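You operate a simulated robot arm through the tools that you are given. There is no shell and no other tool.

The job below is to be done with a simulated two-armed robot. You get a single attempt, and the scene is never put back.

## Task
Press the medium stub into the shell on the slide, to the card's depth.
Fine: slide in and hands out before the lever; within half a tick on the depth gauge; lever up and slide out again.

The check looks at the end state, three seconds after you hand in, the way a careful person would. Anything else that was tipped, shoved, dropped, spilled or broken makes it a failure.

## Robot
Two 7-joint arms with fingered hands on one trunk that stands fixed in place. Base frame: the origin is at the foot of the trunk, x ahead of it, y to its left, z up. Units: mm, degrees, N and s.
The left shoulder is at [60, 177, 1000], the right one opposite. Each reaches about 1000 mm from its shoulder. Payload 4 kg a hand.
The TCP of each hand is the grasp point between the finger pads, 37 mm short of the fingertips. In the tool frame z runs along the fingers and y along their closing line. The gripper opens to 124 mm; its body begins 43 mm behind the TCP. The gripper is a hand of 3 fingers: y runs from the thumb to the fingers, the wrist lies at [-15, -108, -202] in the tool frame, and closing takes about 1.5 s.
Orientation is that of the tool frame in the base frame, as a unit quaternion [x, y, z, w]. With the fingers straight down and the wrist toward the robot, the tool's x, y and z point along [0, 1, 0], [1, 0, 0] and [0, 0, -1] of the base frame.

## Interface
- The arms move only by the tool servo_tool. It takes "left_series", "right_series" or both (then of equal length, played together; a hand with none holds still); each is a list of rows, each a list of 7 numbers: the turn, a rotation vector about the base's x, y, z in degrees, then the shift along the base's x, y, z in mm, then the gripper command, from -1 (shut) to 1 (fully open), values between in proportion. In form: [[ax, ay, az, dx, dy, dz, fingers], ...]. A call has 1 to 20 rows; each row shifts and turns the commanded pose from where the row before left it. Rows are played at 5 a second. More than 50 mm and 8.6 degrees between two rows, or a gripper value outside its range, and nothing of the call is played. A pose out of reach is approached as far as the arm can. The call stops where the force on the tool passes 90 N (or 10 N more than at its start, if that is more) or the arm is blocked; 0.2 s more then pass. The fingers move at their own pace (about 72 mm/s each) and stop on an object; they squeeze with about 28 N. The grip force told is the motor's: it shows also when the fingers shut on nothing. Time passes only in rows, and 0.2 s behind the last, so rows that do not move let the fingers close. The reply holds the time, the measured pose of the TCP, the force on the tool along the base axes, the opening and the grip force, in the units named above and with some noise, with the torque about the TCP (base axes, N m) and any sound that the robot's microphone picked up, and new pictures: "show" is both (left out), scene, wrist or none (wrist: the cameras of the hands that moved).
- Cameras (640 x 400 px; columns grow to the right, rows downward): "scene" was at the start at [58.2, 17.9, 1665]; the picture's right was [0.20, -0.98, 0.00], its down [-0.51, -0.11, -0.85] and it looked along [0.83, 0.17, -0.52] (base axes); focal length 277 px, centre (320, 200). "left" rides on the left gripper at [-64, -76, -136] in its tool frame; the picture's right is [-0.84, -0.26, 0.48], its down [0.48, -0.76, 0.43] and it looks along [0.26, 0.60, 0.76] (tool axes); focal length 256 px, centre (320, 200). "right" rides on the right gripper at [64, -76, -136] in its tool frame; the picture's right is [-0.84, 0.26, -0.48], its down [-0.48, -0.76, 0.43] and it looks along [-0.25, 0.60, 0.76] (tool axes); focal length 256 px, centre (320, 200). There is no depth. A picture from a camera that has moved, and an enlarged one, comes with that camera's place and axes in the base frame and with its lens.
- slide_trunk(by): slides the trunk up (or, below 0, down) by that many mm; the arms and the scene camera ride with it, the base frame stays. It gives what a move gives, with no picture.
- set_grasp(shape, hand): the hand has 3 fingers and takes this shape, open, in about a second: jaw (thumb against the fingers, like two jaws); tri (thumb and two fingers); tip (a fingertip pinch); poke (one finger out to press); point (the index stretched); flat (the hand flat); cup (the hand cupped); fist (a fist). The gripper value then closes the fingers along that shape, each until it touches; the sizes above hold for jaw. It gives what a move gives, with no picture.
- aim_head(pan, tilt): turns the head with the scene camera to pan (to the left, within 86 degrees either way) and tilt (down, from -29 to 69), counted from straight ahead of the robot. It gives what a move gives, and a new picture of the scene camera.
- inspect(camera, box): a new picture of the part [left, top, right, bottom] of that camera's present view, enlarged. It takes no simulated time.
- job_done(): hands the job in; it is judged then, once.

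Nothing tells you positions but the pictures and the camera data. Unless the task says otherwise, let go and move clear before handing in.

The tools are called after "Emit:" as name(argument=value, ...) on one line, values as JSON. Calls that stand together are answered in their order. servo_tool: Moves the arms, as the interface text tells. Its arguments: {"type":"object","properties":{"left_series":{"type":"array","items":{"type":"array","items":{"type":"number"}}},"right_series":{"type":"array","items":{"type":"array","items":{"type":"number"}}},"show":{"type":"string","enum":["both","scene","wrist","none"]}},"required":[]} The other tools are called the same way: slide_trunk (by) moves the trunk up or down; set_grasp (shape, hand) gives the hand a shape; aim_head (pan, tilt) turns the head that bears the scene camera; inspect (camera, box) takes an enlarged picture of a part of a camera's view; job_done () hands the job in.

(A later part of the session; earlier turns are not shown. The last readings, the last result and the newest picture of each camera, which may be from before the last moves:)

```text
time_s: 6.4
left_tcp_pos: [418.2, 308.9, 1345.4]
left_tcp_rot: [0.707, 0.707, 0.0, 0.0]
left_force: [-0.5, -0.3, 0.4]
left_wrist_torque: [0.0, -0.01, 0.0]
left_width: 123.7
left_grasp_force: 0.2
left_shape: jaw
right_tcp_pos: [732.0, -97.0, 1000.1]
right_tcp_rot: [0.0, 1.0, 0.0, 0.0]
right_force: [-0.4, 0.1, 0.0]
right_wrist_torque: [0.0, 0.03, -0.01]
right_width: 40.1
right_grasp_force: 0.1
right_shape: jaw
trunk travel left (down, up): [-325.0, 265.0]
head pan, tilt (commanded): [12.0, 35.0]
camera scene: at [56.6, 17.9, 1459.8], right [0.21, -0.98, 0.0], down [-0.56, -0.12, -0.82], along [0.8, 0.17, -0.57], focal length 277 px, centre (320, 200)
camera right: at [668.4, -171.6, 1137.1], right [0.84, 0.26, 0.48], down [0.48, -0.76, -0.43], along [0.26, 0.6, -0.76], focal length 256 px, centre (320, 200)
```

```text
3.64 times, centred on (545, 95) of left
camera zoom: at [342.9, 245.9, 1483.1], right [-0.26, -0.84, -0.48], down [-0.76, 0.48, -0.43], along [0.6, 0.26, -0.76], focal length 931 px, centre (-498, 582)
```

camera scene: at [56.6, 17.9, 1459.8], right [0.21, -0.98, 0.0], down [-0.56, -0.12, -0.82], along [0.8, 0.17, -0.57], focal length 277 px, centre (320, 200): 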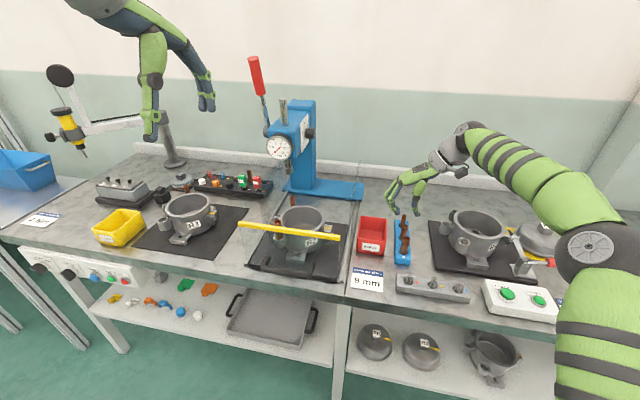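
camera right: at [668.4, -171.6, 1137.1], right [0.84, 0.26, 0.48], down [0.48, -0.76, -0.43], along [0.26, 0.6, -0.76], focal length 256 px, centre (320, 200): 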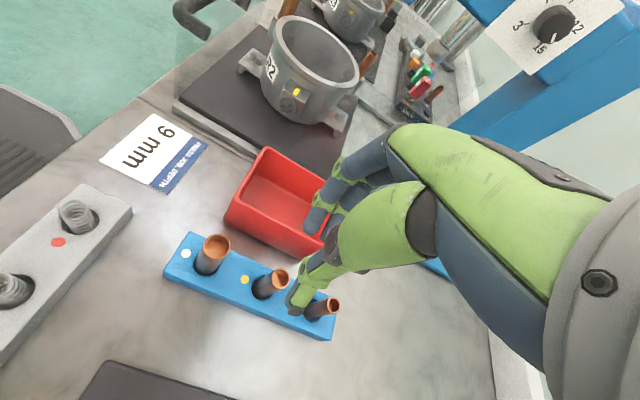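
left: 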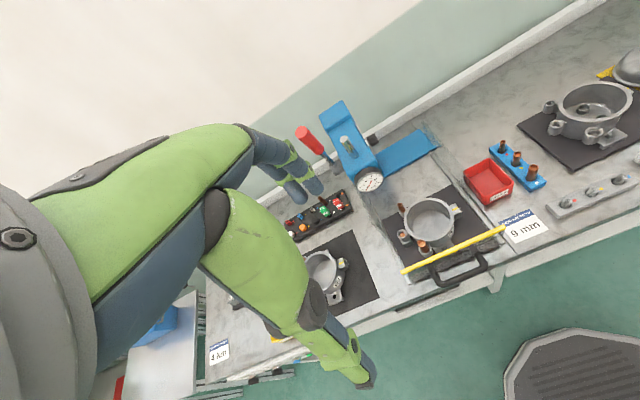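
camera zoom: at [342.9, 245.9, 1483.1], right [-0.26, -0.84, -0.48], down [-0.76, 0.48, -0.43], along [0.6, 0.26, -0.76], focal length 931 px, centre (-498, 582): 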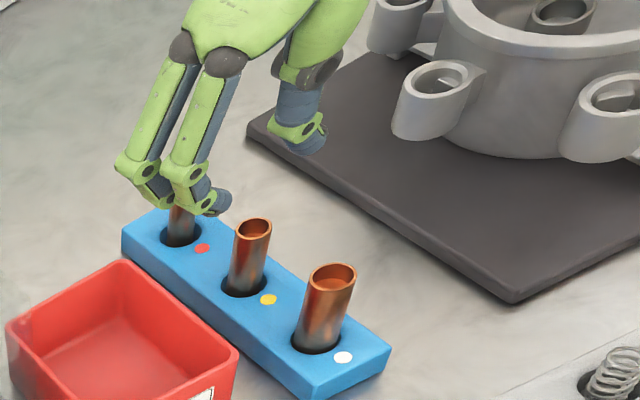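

The stub top is near [731.4, −96.7, 916.5] and the hand is centred over it within about 1 mm. I'll go down so the tips overlap the stub by about 28 mm, keeping clear of the shell rim later, and then close.

Emit:
servo_tool(right_series=[[0, 0, 0, 0, 0, -30, -0.355], [0, 0, 0, 0, 0, -30, -0.355], [0, 0, 0, -0.5, 0, -16, -0.355], [0, 0, 0, 0, 0, 0, -0.355]], show="both")

Emit:
inspect(camera="right", box=[220, 160, 400, 340])

Emit:
inspect(camera="scene", box=[370, 170, 450, 270])

Emit:
inspect(camera="left", box=[480, 60, 580, 140])

```text
time_s: 7.4
left_tcp_pos: [418.3, 308.0, 1347.4]
left_tcp_rot: [0.707, 0.707, 0.0, 0.0]
left_force: [-0.1, -0.6, 1.1]
left_wrist_torque: [-0.02, 0.01, -0.01]
left_width: 123.5
left_grasp_force: 0.0
left_shape: jaw
right_tcp_pos: [732.4, -99.4, 925.5]
right_tcp_rot: [0.001, 1.0, 0.0, 0.001]
right_force: [-0.3, -9.1, 7.5]
right_wrist_torque: [0.33, -0.09, -0.05]
right_width: 38.9
right_grasp_force: 0.1
right_shape: jaw
trunk travel left (down, up): [-325.0, 265.0]
head pan, tilt (commanded): [12.0, 35.0]
camera scene: at [55.8, 17.0, 1459.9], right [0.21, -0.98, 0.0], down [-0.56, -0.12, -0.82], along [0.8, 0.17, -0.57], focal length 277 px, centre (320, 200)
camera right: at [668.2, -174.7, 1061.1], right [0.84, 0.26, 0.48], down [0.48, -0.76, -0.43], along [0.26, 0.6, -0.76], focal length 256 px, centre (320, 200)
```

scene: 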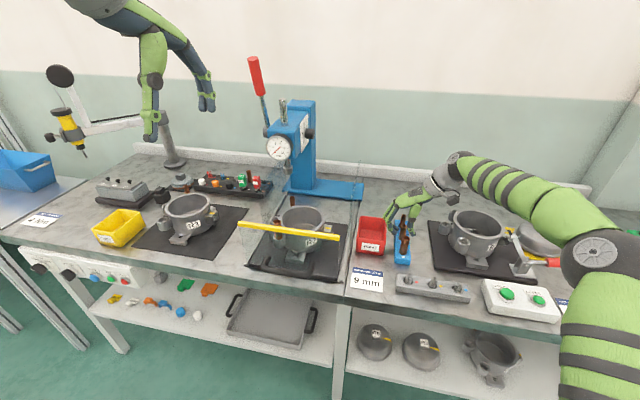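
right: 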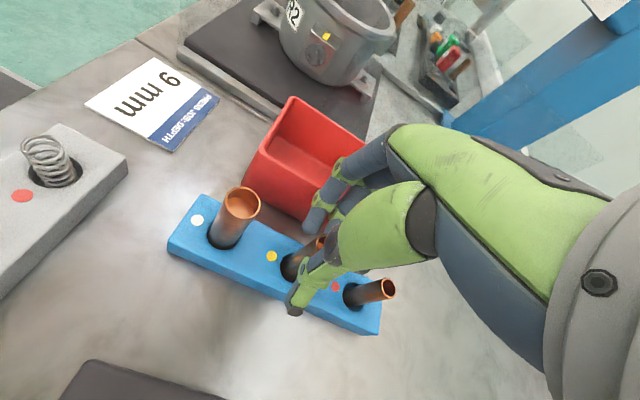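

```text
2.22 times, centred on (310, 250) of right
camera zoom: at [668.2, -174.7, 1061.1], right [0.84, 0.26, 0.48], down [0.48, -0.76, -0.43], along [0.26, 0.6, -0.76], focal length 569 px, centre (342, 89)
```

zoom: 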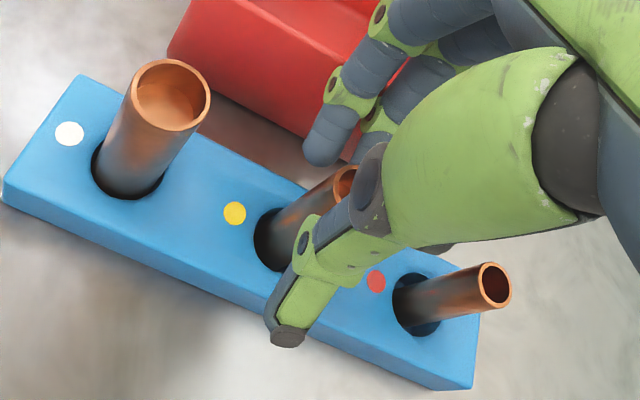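

```text
4.00 times, centred on (410, 220) of scene
camera zoom: at [55.8, 17.0, 1459.9], right [0.21, -0.98, 0.0], down [-0.56, -0.12, -0.82], along [0.8, 0.17, -0.57], focal length 1108 px, centre (-40, 120)
```

zoom: 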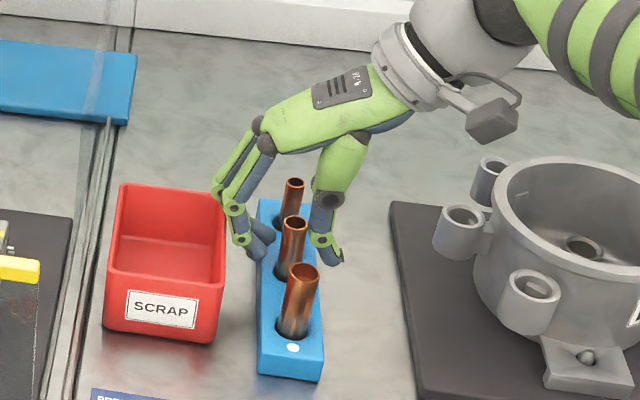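

```text
5.00 times, centred on (530, 100) of left
camera zoom: at [342.4, 244.9, 1483.5], right [-0.26, -0.84, -0.48], down [-0.76, 0.48, -0.43], along [0.6, 0.26, -0.76], focal length 1280 px, centre (-730, 700)
```

zoom: 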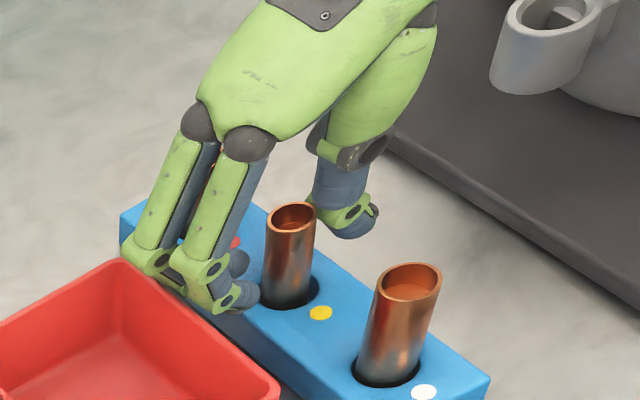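

The force reading (−9 N in y) says the finger knuckles are touching the scrap bin. I'll back straight up now and check the bin before trying a narrower approach.

Emit:
servo_tool(right_series=[[0, 0, 0, 0, -2, 10, -0.355], [0, 0, 0, 0, 0, 30, -0.355], [0, 0, 0, 0, 0, 36, -0.355]], show="both")

Emit:
inspect(camera="scene", box=[340, 200, 480, 310])

Emit:
inspect(camera="right", box=[80, 100, 370, 350])

```text
time_s: 8.2
left_tcp_pos: [417.9, 309.2, 1347.2]
left_tcp_rot: [0.706, 0.708, 0.0, 0.0]
left_force: [0.1, -0.1, -0.2]
left_wrist_torque: [0.01, 0.07, -0.01]
left_width: 123.4
left_grasp_force: 0.1
left_shape: jaw
right_tcp_pos: [730.4, -99.4, 1000.3]
right_tcp_rot: [0.0, 1.0, -0.001, 0.0]
right_force: [-0.4, 0.0, 1.0]
right_wrist_torque: [0.02, 0.0, -0.03]
right_width: 40.5
right_grasp_force: 0.1
right_shape: jaw
trunk travel left (down, up): [-325.0, 265.0]
head pan, tilt (commanded): [12.0, 35.0]
camera scene: at [56.4, 18.2, 1459.7], right [0.21, -0.98, 0.0], down [-0.56, -0.12, -0.82], along [0.8, 0.17, -0.57], focal length 277 px, centre (320, 200)
camera right: at [665.9, -175.3, 1136.5], right [0.84, 0.26, 0.48], down [0.48, -0.76, -0.43], along [0.25, 0.6, -0.76], focal length 256 px, centre (320, 200)
```

scene: 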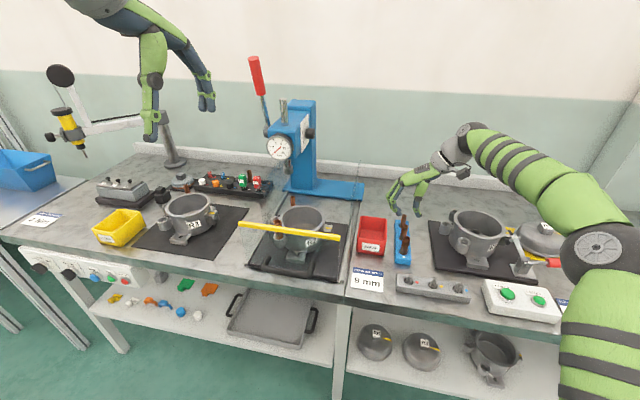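
right: 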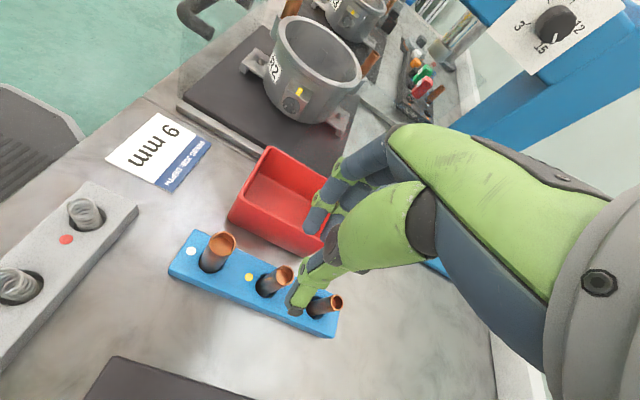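

```text
3.64 times, centred on (410, 255) of scene
camera zoom: at [56.4, 18.2, 1459.7], right [0.21, -0.98, 0.0], down [-0.56, -0.12, -0.82], along [0.8, 0.17, -0.57], focal length 1007 px, centre (-7, 0)
```

zoom: 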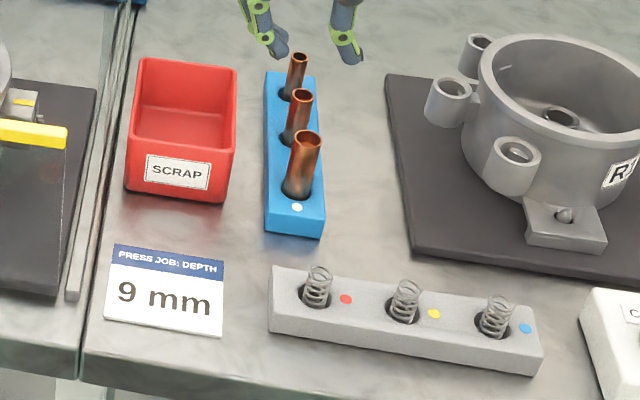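

```text
1.60 times, centred on (225, 225) of right
camera zoom: at [665.9, -175.3, 1136.5], right [0.84, 0.26, 0.48], down [0.48, -0.76, -0.43], along [0.25, 0.6, -0.76], focal length 410 px, centre (472, 160)
```

zoom: 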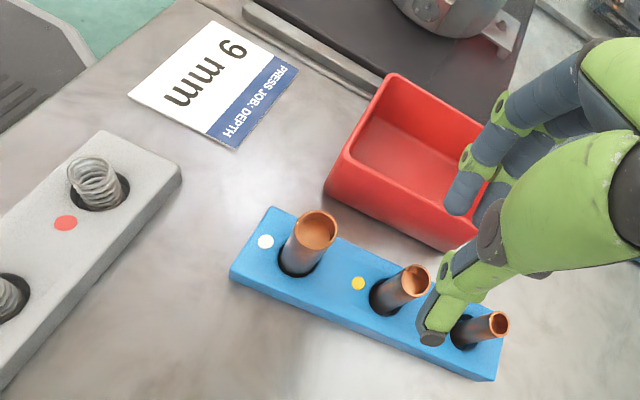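

The bin and rack look unmoved, and the hand is still centred over the stub within 1 mm. I'll retry with a 30 mm opening and a slightly higher grip so the knuckles clear the bin.

Emit:
servo_tool(right_series=[[0, 0, 0, 0, 0, 0, -0.52], [0, 0, 0, 0, 0, -25, -0.52], [0, 0, 0, 0, 0, -15, -0.52], [0, 0, 0, 0, 0, -10, -0.52], [0, 0, 0, 0, 0, 0, -0.52]], show="wrist")

Emit:
inspect(camera="right", box=[220, 160, 400, 340])

Emit:
inspect(camera="scene", box=[370, 180, 434, 260])

Emit:
inspect(camera="left", box=[490, 70, 570, 130])

```text
time_s: 9.4
left_tcp_pos: [417.9, 307.0, 1346.3]
left_tcp_rot: [0.707, 0.707, 0.0, 0.0]
left_force: [-0.2, -0.2, -0.5]
left_wrist_torque: [-0.03, 0.02, 0.03]
left_width: 123.6
left_grasp_force: 0.0
left_shape: jaw
right_tcp_pos: [731.9, -100.5, 948.7]
right_tcp_rot: [-0.001, 1.0, -0.001, 0.0]
right_force: [0.0, 0.7, -0.4]
right_wrist_torque: [-0.02, -0.04, 0.02]
right_width: 29.9
right_grasp_force: 0.1
right_shape: jaw
trunk travel left (down, up): [-325.0, 265.0]
head pan, tilt (commanded): [12.0, 35.0]
camera right: at [668.2, -176.1, 1085.7], right [0.84, 0.26, 0.48], down [0.48, -0.76, -0.43], along [0.25, 0.6, -0.76], focal length 256 px, centre (320, 200)
```

right: 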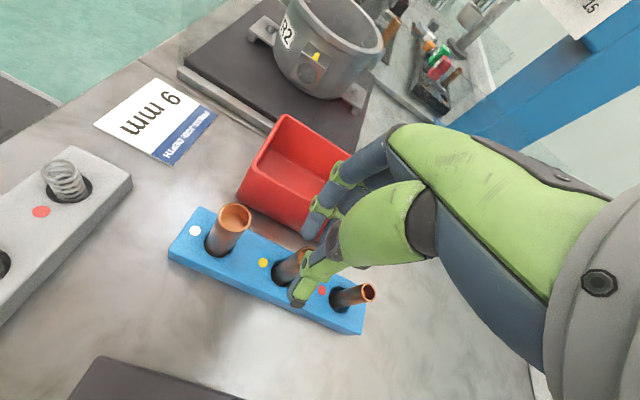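

```text
2.22 times, centred on (310, 250) of right
camera zoom: at [668.2, -176.1, 1085.7], right [0.84, 0.26, 0.48], down [0.48, -0.76, -0.43], along [0.25, 0.6, -0.76], focal length 569 px, centre (342, 89)
```

zoom: 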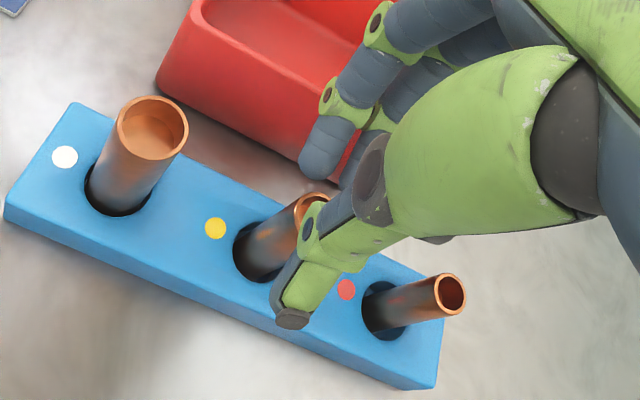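

```text
5.00 times, centred on (402, 220) of scene
camera zoom: at [56.6, 17.8, 1459.7], right [0.21, -0.98, 0.0], down [-0.56, -0.12, -0.82], along [0.8, 0.17, -0.57], focal length 1385 px, centre (-90, 100)
```

zoom: 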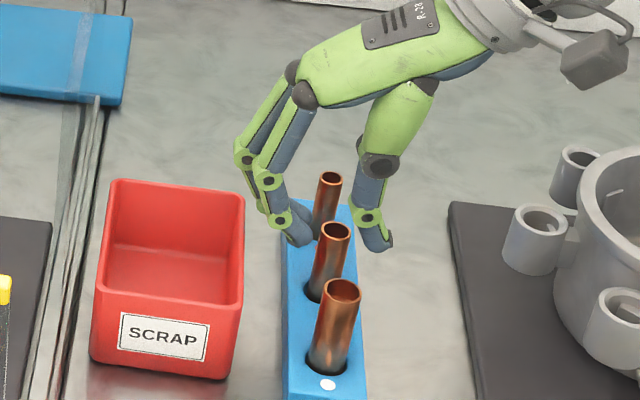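

```text
6.67 times, centred on (530, 100) of left
camera zoom: at [343.0, 245.8, 1483.1], right [-0.26, -0.84, -0.48], down [-0.76, 0.48, -0.43], along [0.6, 0.26, -0.76], focal length 1707 px, centre (-1080, 867)
```

zoom: 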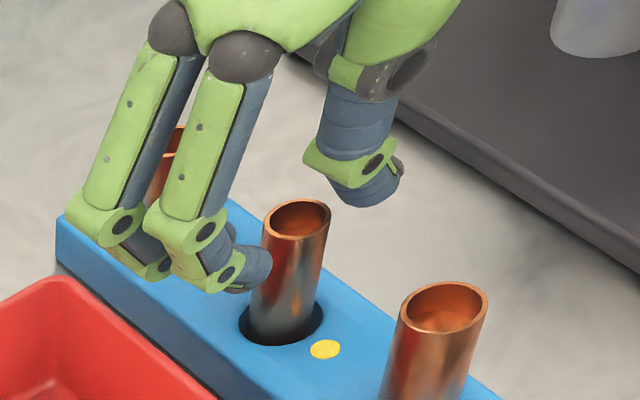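

The knuckles now look clear of the bin. I'll go down another 18 mm and check the force before closing.

Emit:
servo_tool(right_series=[[0, 0, 0, 0, 0, -9, -0.52], [0, 0, 0, 0, 0, -9, -0.52], [0, 0, 0, 0, 0, 0, -0.52]], show="wrist")

Emit:
inspect(camera="scene", box=[370, 180, 434, 260])

Emit:
inspect(camera="left", box=[490, 70, 570, 130])

```text
time_s: 10.2
left_tcp_pos: [417.3, 308.6, 1346.9]
left_tcp_rot: [0.707, 0.707, 0.0, 0.0]
left_force: [0.3, -0.1, -0.5]
left_wrist_torque: [0.0, 0.01, -0.03]
left_width: 123.5
left_grasp_force: 0.1
left_shape: jaw
right_tcp_pos: [731.9, -101.3, 931.6]
right_tcp_rot: [0.0, 1.0, 0.0, 0.0]
right_force: [-0.1, -0.1, -0.6]
right_wrist_torque: [0.0, -0.04, 0.04]
right_width: 30.3
right_grasp_force: 0.1
right_shape: jaw
trunk travel left (down, up): [-325.0, 265.0]
head pan, tilt (commanded): [12.0, 35.0]
camera right: at [667.5, -176.4, 1068.7], right [0.84, 0.26, 0.48], down [0.48, -0.76, -0.43], along [0.26, 0.6, -0.76], focal length 256 px, centre (320, 200)
```

right: 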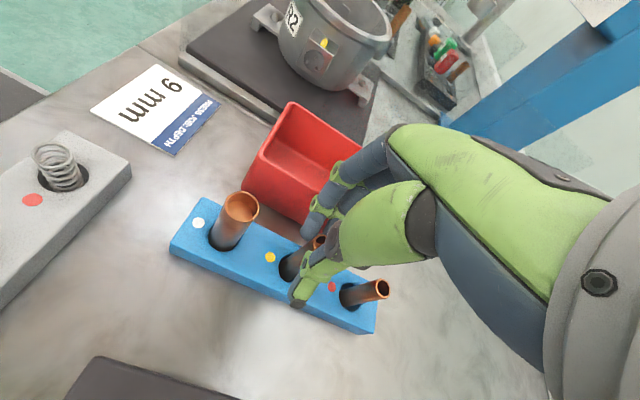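

```text
5.00 times, centred on (402, 220) of scene
camera zoom: at [55.8, 17.7, 1459.9], right [0.21, -0.98, 0.0], down [-0.56, -0.12, -0.82], along [0.8, 0.17, -0.57], focal length 1385 px, centre (-90, 100)
```

zoom: 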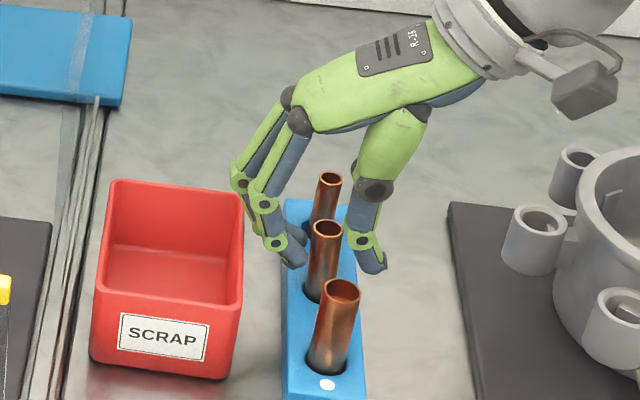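

```text
6.67 times, centred on (530, 100) of left
camera zoom: at [342.2, 245.6, 1483.5], right [-0.26, -0.84, -0.48], down [-0.76, 0.48, -0.43], along [0.6, 0.26, -0.76], focal length 1707 px, centre (-1080, 867)
```

zoom: 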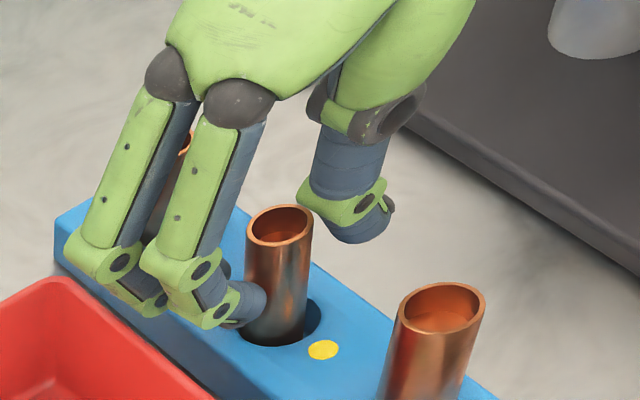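

The stub seems to have shifted about 5 mm toward the fingers inside its oversized hole. I'll look closer before closing.

Emit:
inspect(camera="right", box=[265, 200, 355, 310])

Emit:
inspect(camera="scene", box=[388, 210, 420, 246])

Emit:
inspect(camera="left", box=[510, 90, 550, 125])

```text
3.64 times, centred on (310, 255) of right
camera zoom: at [667.5, -176.4, 1068.7], right [0.84, 0.26, 0.48], down [0.48, -0.76, -0.43], along [0.26, 0.6, -0.76], focal length 931 px, centre (356, 0)
```

zoom: 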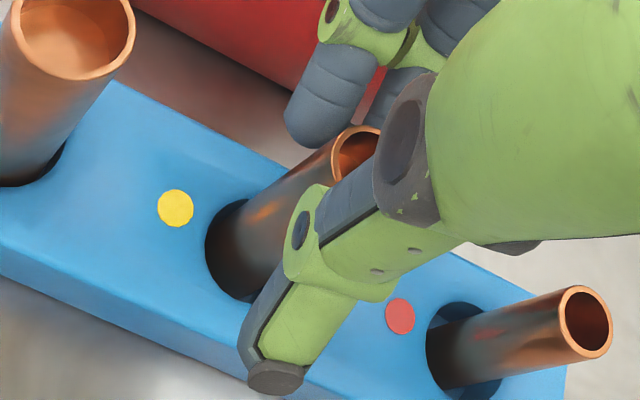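

```text
11.11 times, centred on (404, 228) of scene
camera zoom: at [55.8, 17.7, 1459.9], right [0.21, -0.98, 0.0], down [-0.56, -0.12, -0.82], along [0.8, 0.17, -0.57], focal length 3077 px, centre (-613, -111)
```

zoom: 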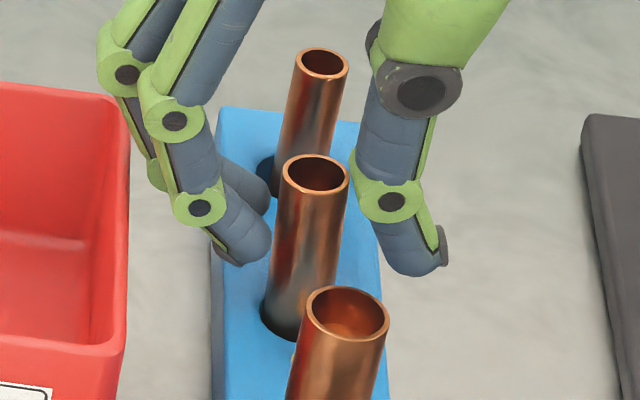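

```text
11.43 times, centred on (530, 108) of left
camera zoom: at [342.2, 245.6, 1483.5], right [-0.26, -0.84, -0.48], down [-0.76, 0.48, -0.43], along [0.6, 0.26, -0.76], focal length 2926 px, centre (-2080, 1257)
```

zoom: 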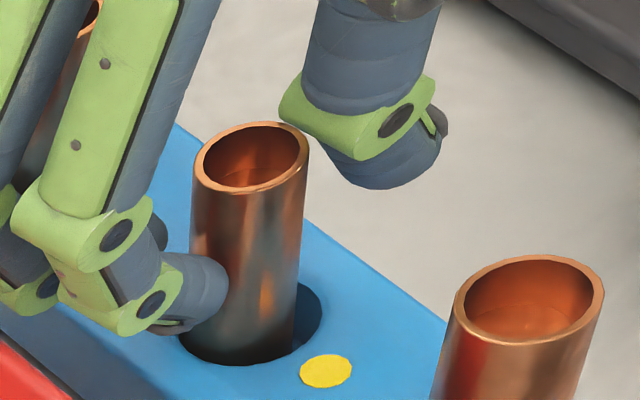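

The thumb's knuckle nudged the stub within its hole, because in jaw shape the thumb bulges inward above its tip. I'll back up and try the fingertip-pinch shape, which should suit a short tip grip better.

Emit:
servo_tool(right_series=[[0, 0, 0, 0, -1, 10, -0.52], [0, 0, 0, 0, 1, 30, -0.52], [0, 0, 0, 0, 0, 40, -0.52], [0, 0, 0, 0, 0, 40, -0.52]], show="none")

Emit:
set_grasp(hand="right", shape="tip")

Emit:
inspect(camera="scene", box=[350, 140, 462, 270])

Emit:
inspect(camera="left", box=[440, 20, 620, 140])

Emit:
inspect(camera="right", box=[0, 0, 640, 400])

```text
time_s: 11.2
left_tcp_pos: [417.7, 308.6, 1346.5]
left_tcp_rot: [0.708, 0.707, 0.0, -0.001]
left_force: [-0.8, 0.1, -0.2]
left_wrist_torque: [-0.02, 0.01, -0.04]
left_width: 123.6
left_grasp_force: 0.2
left_shape: jaw
right_tcp_pos: [734.6, -100.1, 1054.4]
right_tcp_rot: [0.001, 1.0, 0.0, 0.001]
right_force: [0.0, -0.4, -0.5]
right_wrist_torque: [0.0, 0.03, 0.02]
right_width: 30.2
right_grasp_force: 0.1
right_shape: jaw
trunk travel left (down, up): [-325.0, 265.0]
head pan, tilt (commanded): [12.0, 35.0]
```

```text
time_s: 12.1
left_tcp_pos: [418.9, 308.9, 1347.3]
left_tcp_rot: [0.707, 0.708, 0.0, 0.0]
left_force: [0.1, 0.4, 0.5]
left_wrist_torque: [-0.01, -0.01, -0.01]
left_width: 123.6
left_grasp_force: 0.0
left_shape: jaw
right_tcp_pos: [734.4, -101.3, 1052.5]
right_tcp_rot: [-0.001, 1.0, 0.0, 0.0]
right_force: [0.1, -0.5, -0.2]
right_wrist_torque: [-0.03, -0.01, 0.02]
right_width: 123.8
right_grasp_force: 0.1
right_shape: tip
trunk travel left (down, up): [-325.0, 265.0]
head pan, tilt (commanded): [12.0, 35.0]
```

```text
3.08 times, centred on (406, 205) of scene
camera zoom: at [56.6, 17.9, 1459.7], right [0.21, -0.98, 0.0], down [-0.56, -0.12, -0.82], along [0.8, 0.17, -0.57], focal length 852 px, centre (55, 185)
```

zoom: 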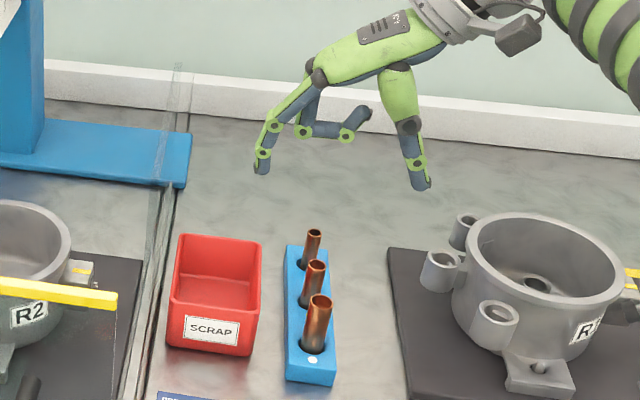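

```text
3.33 times, centred on (530, 80) of left
camera zoom: at [342.9, 245.9, 1483.1], right [-0.26, -0.84, -0.48], down [-0.76, 0.48, -0.43], along [0.6, 0.26, -0.76], focal length 853 px, centre (-380, 600)
```

zoom: 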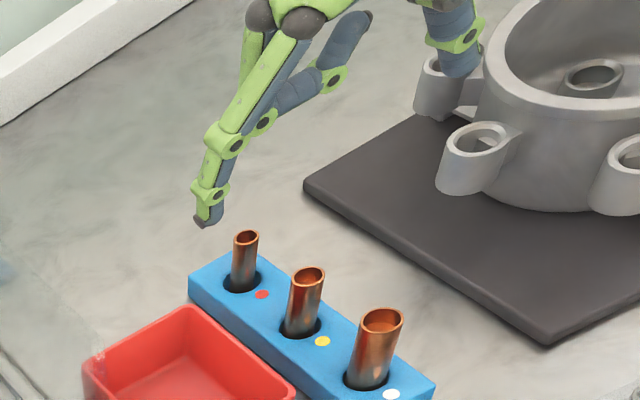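

```text
1.00 times, centred on (320, 200) of right (not enlarged: the box is as wide or as high as the picture)
camera zoom: at [670.3, -176.4, 1189.8], right [0.84, 0.26, 0.48], down [0.48, -0.76, -0.43], along [0.25, 0.6, -0.76], focal length 256 px, centre (320, 200)
```

zoom: 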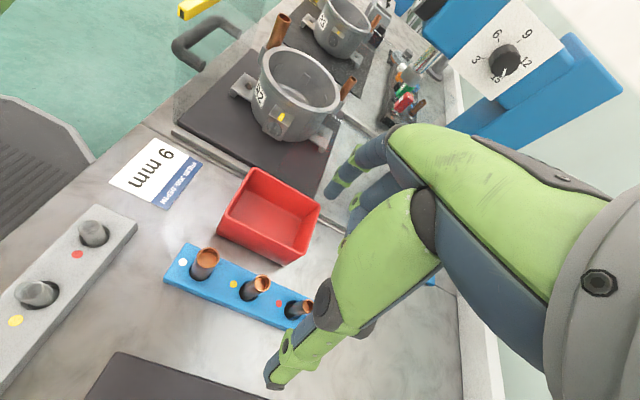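

The tip shape uses the thumb and one finger. I'll close it partway in mid-air to see where the pinch falls, then compare with "tri".

Emit:
servo_tool(right_series=[[0, 0, 0, 0, 0, 0, -0.6], [0, 0, 0, 0, 0, 0, -0.6], [0, 0, 0, 0, 0, 0, -0.6], [0, 0, 0, 0, 0, 0, -0.6], [0, 0, 0, 0, 0, 0, -0.6]], show="wrist")

Emit:
inspect(camera="scene", box=[370, 150, 434, 240])

Emit:
inspect(camera="left", box=[480, 20, 600, 120])

Emit:
set_grasp(hand="right", shape="tri")

Emit:
servo_tool(right_series=[[0, 0, 0, 0, 0, 0, -0.6], [0, 0, 0, 0, 0, 0, -0.6], [0, 0, 0, 0, 0, 0, -0.6], [0, 0, 0, 0, 0, 0, -0.6], [0, 0, 0, 0, 0, 0, -0.6]], show="wrist")

Emit:
inspect(camera="scene", box=[370, 150, 434, 240])

Emit:
inspect(camera="left", box=[480, 20, 600, 120])

```text
time_s: 13.3
left_tcp_pos: [419.1, 309.6, 1346.7]
left_tcp_rot: [0.707, 0.707, 0.0, 0.0]
left_force: [-0.7, -0.5, 0.1]
left_wrist_torque: [0.01, 0.0, -0.02]
left_width: 123.5
left_grasp_force: 0.0
left_shape: jaw
right_tcp_pos: [733.4, -101.5, 1053.7]
right_tcp_rot: [0.0, 1.0, 0.0, 0.0]
right_force: [0.7, 1.3, 0.5]
right_wrist_torque: [-0.04, -0.05, 0.01]
right_width: 27.1
right_grasp_force: 0.1
right_shape: tip
trunk travel left (down, up): [-325.0, 265.0]
head pan, tilt (commanded): [12.0, 35.0]
camera right: at [670.3, -176.3, 1190.0], right [0.84, 0.26, 0.48], down [0.48, -0.76, -0.43], along [0.25, 0.6, -0.76], focal length 256 px, centre (320, 200)
```

right: 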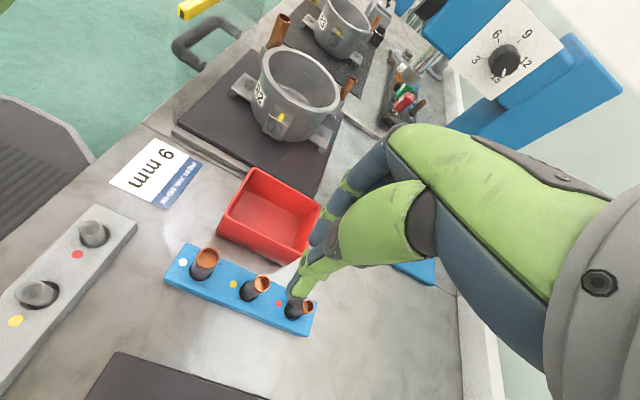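

```text
4.44 times, centred on (402, 195) of scene
camera zoom: at [56.6, 17.9, 1459.7], right [0.21, -0.98, 0.0], down [-0.56, -0.12, -0.82], along [0.8, 0.17, -0.57], focal length 1231 px, centre (-44, 222)
```

zoom: 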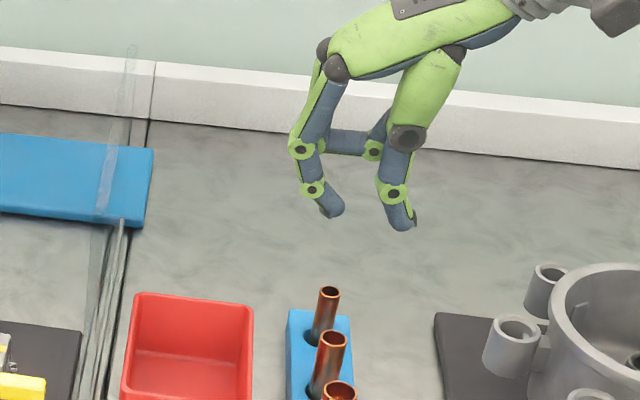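

```text
4.00 times, centred on (540, 70) of left
camera zoom: at [343.0, 245.8, 1483.1], right [-0.26, -0.84, -0.48], down [-0.76, 0.48, -0.43], along [0.6, 0.26, -0.76], focal length 1024 px, centre (-560, 720)
```

zoom: 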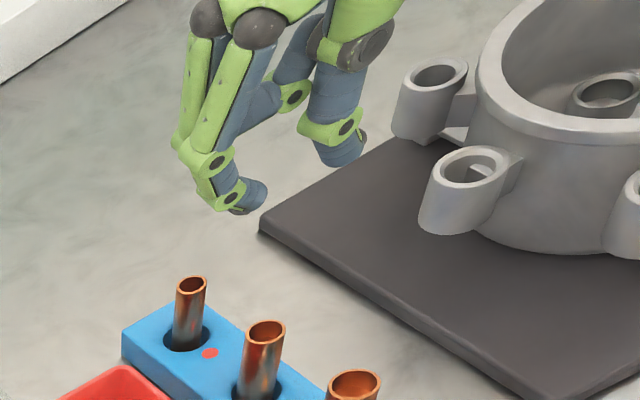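

```text
time_s: 14.2
left_tcp_pos: [417.7, 310.0, 1345.8]
left_tcp_rot: [0.707, 0.707, 0.0, 0.0]
left_force: [0.0, -1.2, -0.4]
left_wrist_torque: [-0.01, -0.01, 0.02]
left_width: 123.7
left_grasp_force: 0.0
left_shape: jaw
right_tcp_pos: [733.8, -101.5, 1052.3]
right_tcp_rot: [0.001, 1.0, 0.0, 0.0]
right_force: [-1.1, 0.2, -0.1]
right_wrist_torque: [-0.03, 0.02, 0.03]
right_width: 123.6
right_grasp_force: 0.0
right_shape: tri
trunk travel left (down, up): [-325.0, 265.0]
head pan, tilt (commanded): [12.0, 35.0]
```

```text
time_s: 15.4
left_tcp_pos: [417.8, 308.4, 1346.2]
left_tcp_rot: [0.707, 0.707, 0.0, 0.0]
left_force: [-0.2, -0.5, 0.4]
left_wrist_torque: [-0.01, -0.02, -0.01]
left_width: 123.5
left_grasp_force: 0.1
left_shape: jaw
right_tcp_pos: [734.6, -100.7, 1053.1]
right_tcp_rot: [0.0, 1.0, 0.0, 0.0]
right_force: [-0.4, 0.2, -0.2]
right_wrist_torque: [0.01, 0.02, -0.01]
right_width: 25.1
right_grasp_force: 0.0
right_shape: tri
trunk travel left (down, up): [-325.0, 265.0]
head pan, tilt (commanded): [12.0, 35.0]
camera right: at [670.3, -176.4, 1190.0], right [0.84, 0.26, 0.48], down [0.48, -0.76, -0.43], along [0.25, 0.6, -0.76], focal length 256 px, centre (320, 200)
```

right: 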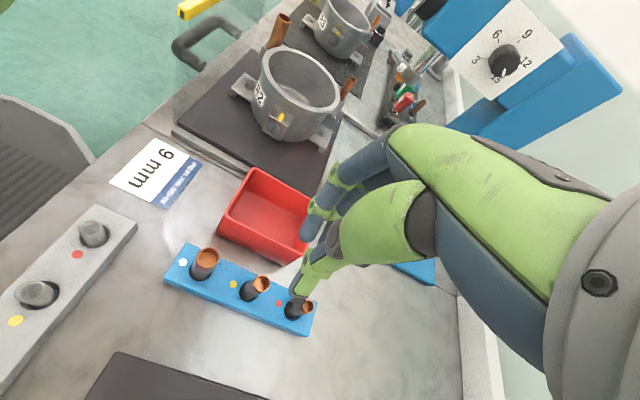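

```text
4.44 times, centred on (402, 195) of scene
camera zoom: at [56.6, 17.9, 1459.7], right [0.21, -0.98, 0.0], down [-0.56, -0.12, -0.82], along [0.8, 0.17, -0.57], focal length 1231 px, centre (-44, 222)
```

zoom: 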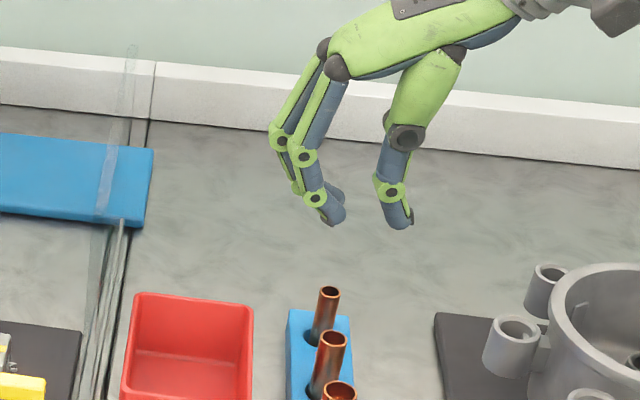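

```text
4.00 times, centred on (540, 70) of left
camera zoom: at [343.0, 245.8, 1483.1], right [-0.26, -0.84, -0.48], down [-0.76, 0.48, -0.43], along [0.6, 0.26, -0.76], focal length 1024 px, centre (-560, 720)
```

zoom: 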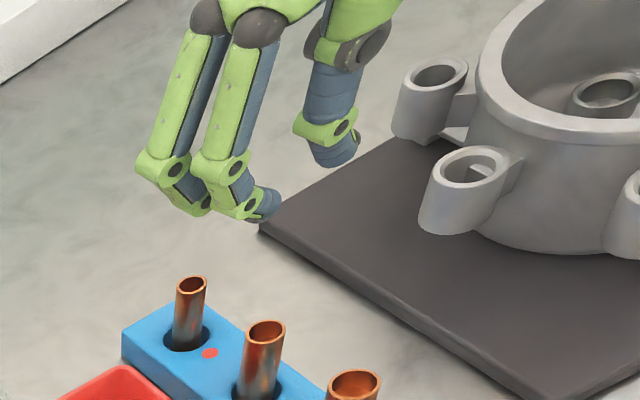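

In every shape the finger distal links lean inward and the thumb leans outward, so the stub will sit tilted relative to the hand. I'll close near stub width in mid-air and measure that lean, so I can tilt the hand to match.

Emit:
servo_tool(right_series=[[0, 0, 0, 0, 0, 0, -0.7], [0, 0, 0, 0, 0, 0, -0.7], [0, 0, 0, 0, 0, 0, -0.7]], show="none")

Emit:
inspect(camera="scene", box=[384, 170, 416, 210])

Emit:
inspect(camera="left", box=[510, 40, 560, 85])

Emit:
inspect(camera="right", box=[260, 180, 380, 310])

Emit:
set_grasp(hand="right", shape="jaw")

Emit:
servo_tool(right_series=[[0, 0, 0, 0, 0, 0, -0.7], [0, 0, 0, 0, 0, 0, -0.7], [0, 0, 0, 0, 0, 0, -0.7], [0, 0, 0, 0, 0, 0, -0.7], [0, 0, 0, 0, 0, 0, -0.7], [0, 0, 0, 0, 0, 0, -0.7]], show="none")

Emit:
inspect(camera="scene", box=[384, 170, 416, 210])

Emit:
inspect(camera="left", box=[510, 40, 560, 85])

Emit:
inspect(camera="right", box=[260, 180, 380, 310])

```text
time_s: 16.2
left_tcp_pos: [417.8, 307.7, 1347.4]
left_tcp_rot: [0.707, 0.707, 0.0, -0.001]
left_force: [0.3, 1.0, -0.2]
left_wrist_torque: [0.0, 0.01, 0.01]
left_width: 123.4
left_grasp_force: 0.0
left_shape: jaw
right_tcp_pos: [733.7, -101.0, 1053.5]
right_tcp_rot: [0.0, 1.0, 0.0, 0.0]
right_force: [0.5, -0.1, -0.3]
right_wrist_torque: [0.01, 0.0, 0.0]
right_width: 19.1
right_grasp_force: 0.0
right_shape: tri
trunk travel left (down, up): [-325.0, 265.0]
head pan, tilt (commanded): [12.0, 35.0]
```

```text
10.00 times, centred on (400, 190) of scene
camera zoom: at [56.6, 17.9, 1459.7], right [0.21, -0.98, 0.0], down [-0.56, -0.12, -0.82], along [0.8, 0.17, -0.57], focal length 2769 px, centre (-480, 300)
```

zoom: 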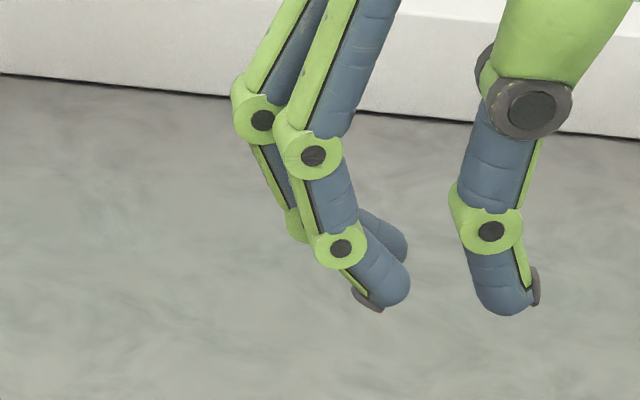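

```text
8.89 times, centred on (535, 62) of left
camera zoom: at [343.0, 245.8, 1483.1], right [-0.26, -0.84, -0.48], down [-0.76, 0.48, -0.43], along [0.6, 0.26, -0.76], focal length 2276 px, centre (-1591, 1422)
```

zoom: 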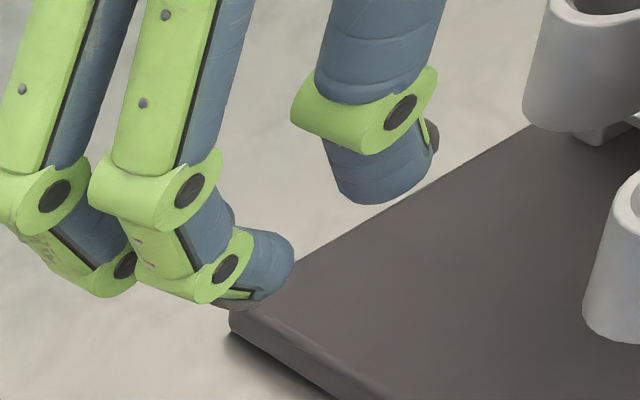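

```text
3.08 times, centred on (320, 245) of right
camera zoom: at [670.3, -176.3, 1190.0], right [0.84, 0.26, 0.48], down [0.48, -0.76, -0.43], along [0.25, 0.6, -0.76], focal length 788 px, centre (320, 62)
```

zoom: 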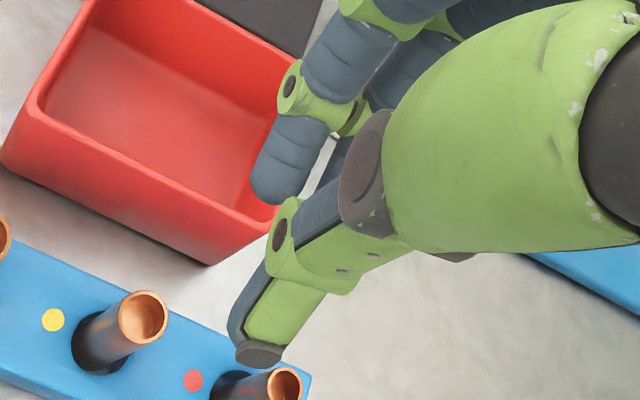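

```text
time_s: 17.1
left_tcp_pos: [417.9, 308.9, 1346.0]
left_tcp_rot: [0.707, 0.707, 0.0, 0.0]
left_force: [-0.1, 0.1, -1.0]
left_wrist_torque: [0.0, 0.06, -0.01]
left_width: 123.6
left_grasp_force: 0.0
left_shape: jaw
right_tcp_pos: [733.6, -100.9, 1054.3]
right_tcp_rot: [-0.001, 1.0, 0.0, 0.001]
right_force: [0.0, -0.2, 0.2]
right_wrist_torque: [-0.02, -0.03, 0.01]
right_width: 123.4
right_grasp_force: 0.3
right_shape: jaw
trunk travel left (down, up): [-325.0, 265.0]
head pan, tilt (commanded): [12.0, 35.0]
```

```text
time_s: 18.5
left_tcp_pos: [418.7, 309.6, 1346.3]
left_tcp_rot: [0.707, 0.707, 0.0, 0.0]
left_force: [0.3, -0.6, 0.4]
left_wrist_torque: [-0.02, 0.0, -0.02]
left_width: 123.6
left_grasp_force: 0.1
left_shape: jaw
right_tcp_pos: [732.8, -101.4, 1053.0]
right_tcp_rot: [0.0, 1.0, 0.0, 0.0]
right_force: [0.3, 0.5, 0.1]
right_wrist_torque: [-0.01, -0.02, -0.01]
right_width: 19.2
right_grasp_force: 0.0
right_shape: jaw
trunk travel left (down, up): [-325.0, 265.0]
head pan, tilt (commanded): [12.0, 35.0]
```

```text
10.00 times, centred on (400, 190) of scene
camera zoom: at [56.6, 17.9, 1459.7], right [0.21, -0.98, 0.0], down [-0.56, -0.12, -0.82], along [0.8, 0.17, -0.57], focal length 2769 px, centre (-480, 300)
```

zoom: 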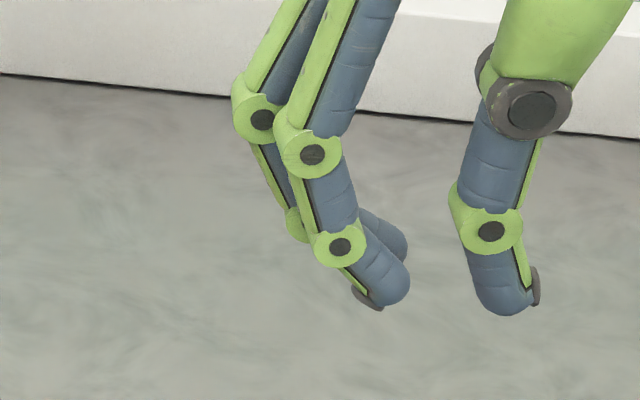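

```text
8.89 times, centred on (535, 62) of left
camera zoom: at [343.0, 245.8, 1483.1], right [-0.26, -0.84, -0.48], down [-0.76, 0.48, -0.43], along [0.6, 0.26, -0.76], focal length 2276 px, centre (-1591, 1422)
```

zoom: 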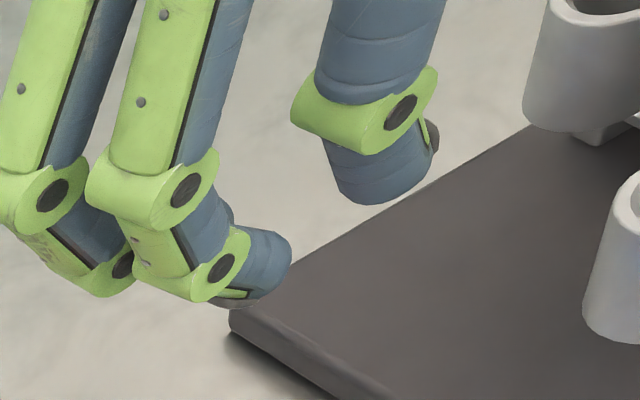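

```text
3.08 times, centred on (320, 245) of right
camera zoom: at [670.3, -176.4, 1190.0], right [0.84, 0.26, 0.48], down [0.48, -0.76, -0.43], along [0.25, 0.6, -0.76], focal length 788 px, centre (320, 62)
```

zoom: 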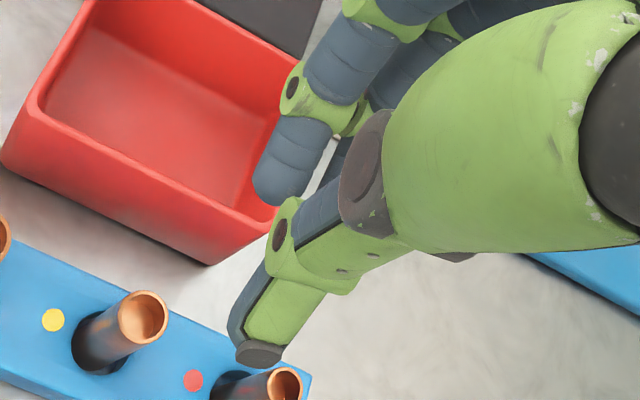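

Measured in the hand frame, the thumb's contact face leans about 22.5° and the fingertips press opposite it. So I'll tilt the hand 22.5° about x to make the thumb face vertical, open it to about 40 mm, and hover with the stub between thumb and fingertips.

Emit:
servo_tool(right_series=[[7.5, 0, 0, -1, -2.4, -5, -0.355], [7.5, 0, 0, -1, -2.4, -5, -0.355], [7.5, 0, 0, -1, -2.5, -5, -0.355], [0, 0, 0, 0, 0, -15, -0.355], [0, 0, 0, 0, 0, 0, -0.355]], show="both")

Emit:
inspect(camera="scene", box=[380, 170, 428, 240])

Emit:
inspect(camera="right", box=[230, 150, 390, 310])

Emit:
inspect(camera="left", box=[480, 30, 600, 130])

```text
time_s: 19.7
left_tcp_pos: [419.4, 310.4, 1346.6]
left_tcp_rot: [0.707, 0.707, 0.001, 0.0]
left_force: [0.6, -0.4, 0.4]
left_wrist_torque: [-0.03, 0.0, 0.02]
left_width: 123.9
left_grasp_force: 0.0
left_shape: jaw
right_tcp_pos: [729.8, -108.5, 1022.5]
right_tcp_rot: [0.0, 0.981, 0.195, -0.001]
right_force: [0.5, -0.8, -0.2]
right_wrist_torque: [-0.02, 0.03, -0.02]
right_width: 40.0
right_grasp_force: 0.1
right_shape: jaw
trunk travel left (down, up): [-325.0, 265.0]
head pan, tilt (commanded): [12.0, 35.0]
camera scene: at [56.6, 17.9, 1459.7], right [0.21, -0.98, 0.0], down [-0.56, -0.12, -0.82], along [0.8, 0.17, -0.57], focal length 277 px, centre (320, 200)
camera right: at [665.1, -230.6, 1119.8], right [0.84, 0.05, 0.54], down [0.48, -0.54, -0.69], along [0.25, 0.84, -0.47], focal length 256 px, centre (320, 200)
```

scene: 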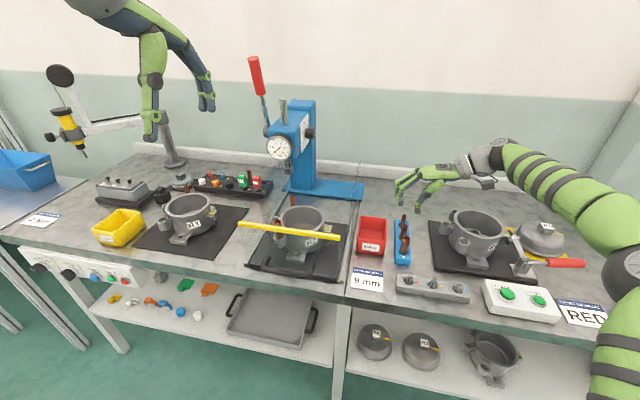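
right: 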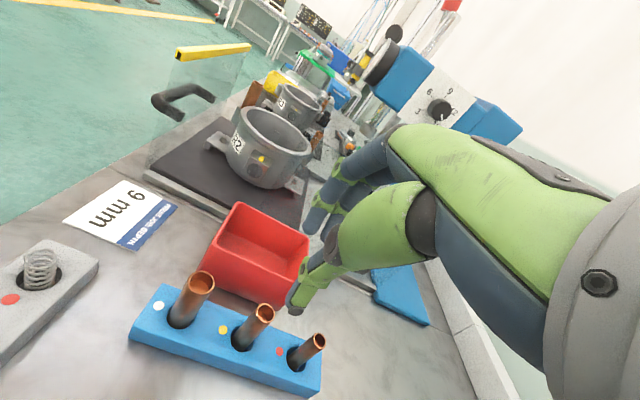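

```text
5.71 times, centred on (404, 205) of scene
camera zoom: at [56.6, 17.9, 1459.7], right [0.21, -0.98, 0.0], down [-0.56, -0.12, -0.82], along [0.8, 0.17, -0.57], focal length 1582 px, centre (-160, 171)
```

zoom: 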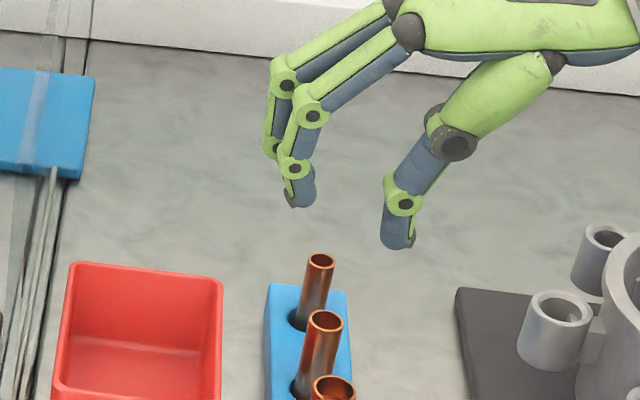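

```text
2.50 times, centred on (310, 230) of right
camera zoom: at [665.1, -230.6, 1119.8], right [0.84, 0.05, 0.54], down [0.48, -0.54, -0.69], along [0.25, 0.84, -0.47], focal length 640 px, centre (345, 125)
```

zoom: 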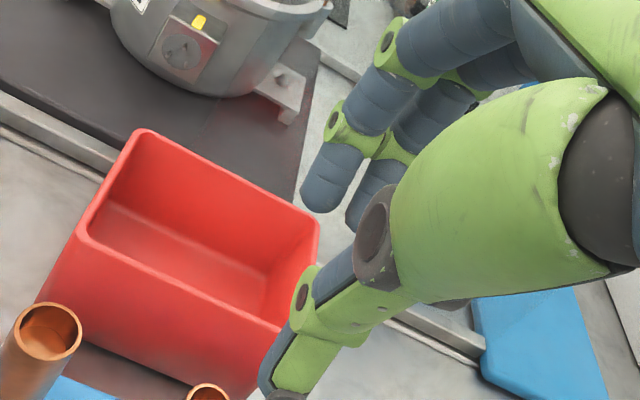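

```text
4.00 times, centred on (540, 80) of left
camera zoom: at [343.0, 245.9, 1483.1], right [-0.26, -0.84, -0.48], down [-0.76, 0.48, -0.43], along [0.6, 0.26, -0.76], focal length 1024 px, centre (-560, 680)
```

zoom: 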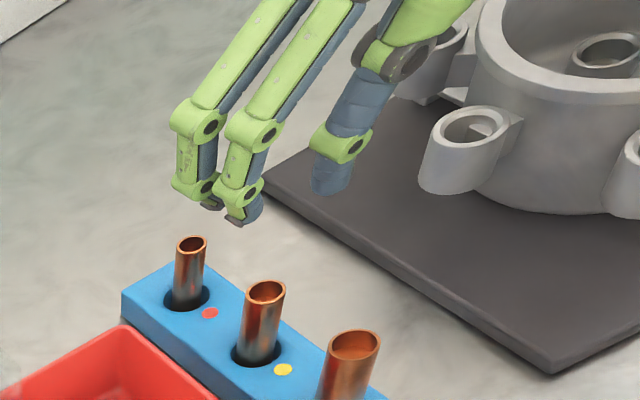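

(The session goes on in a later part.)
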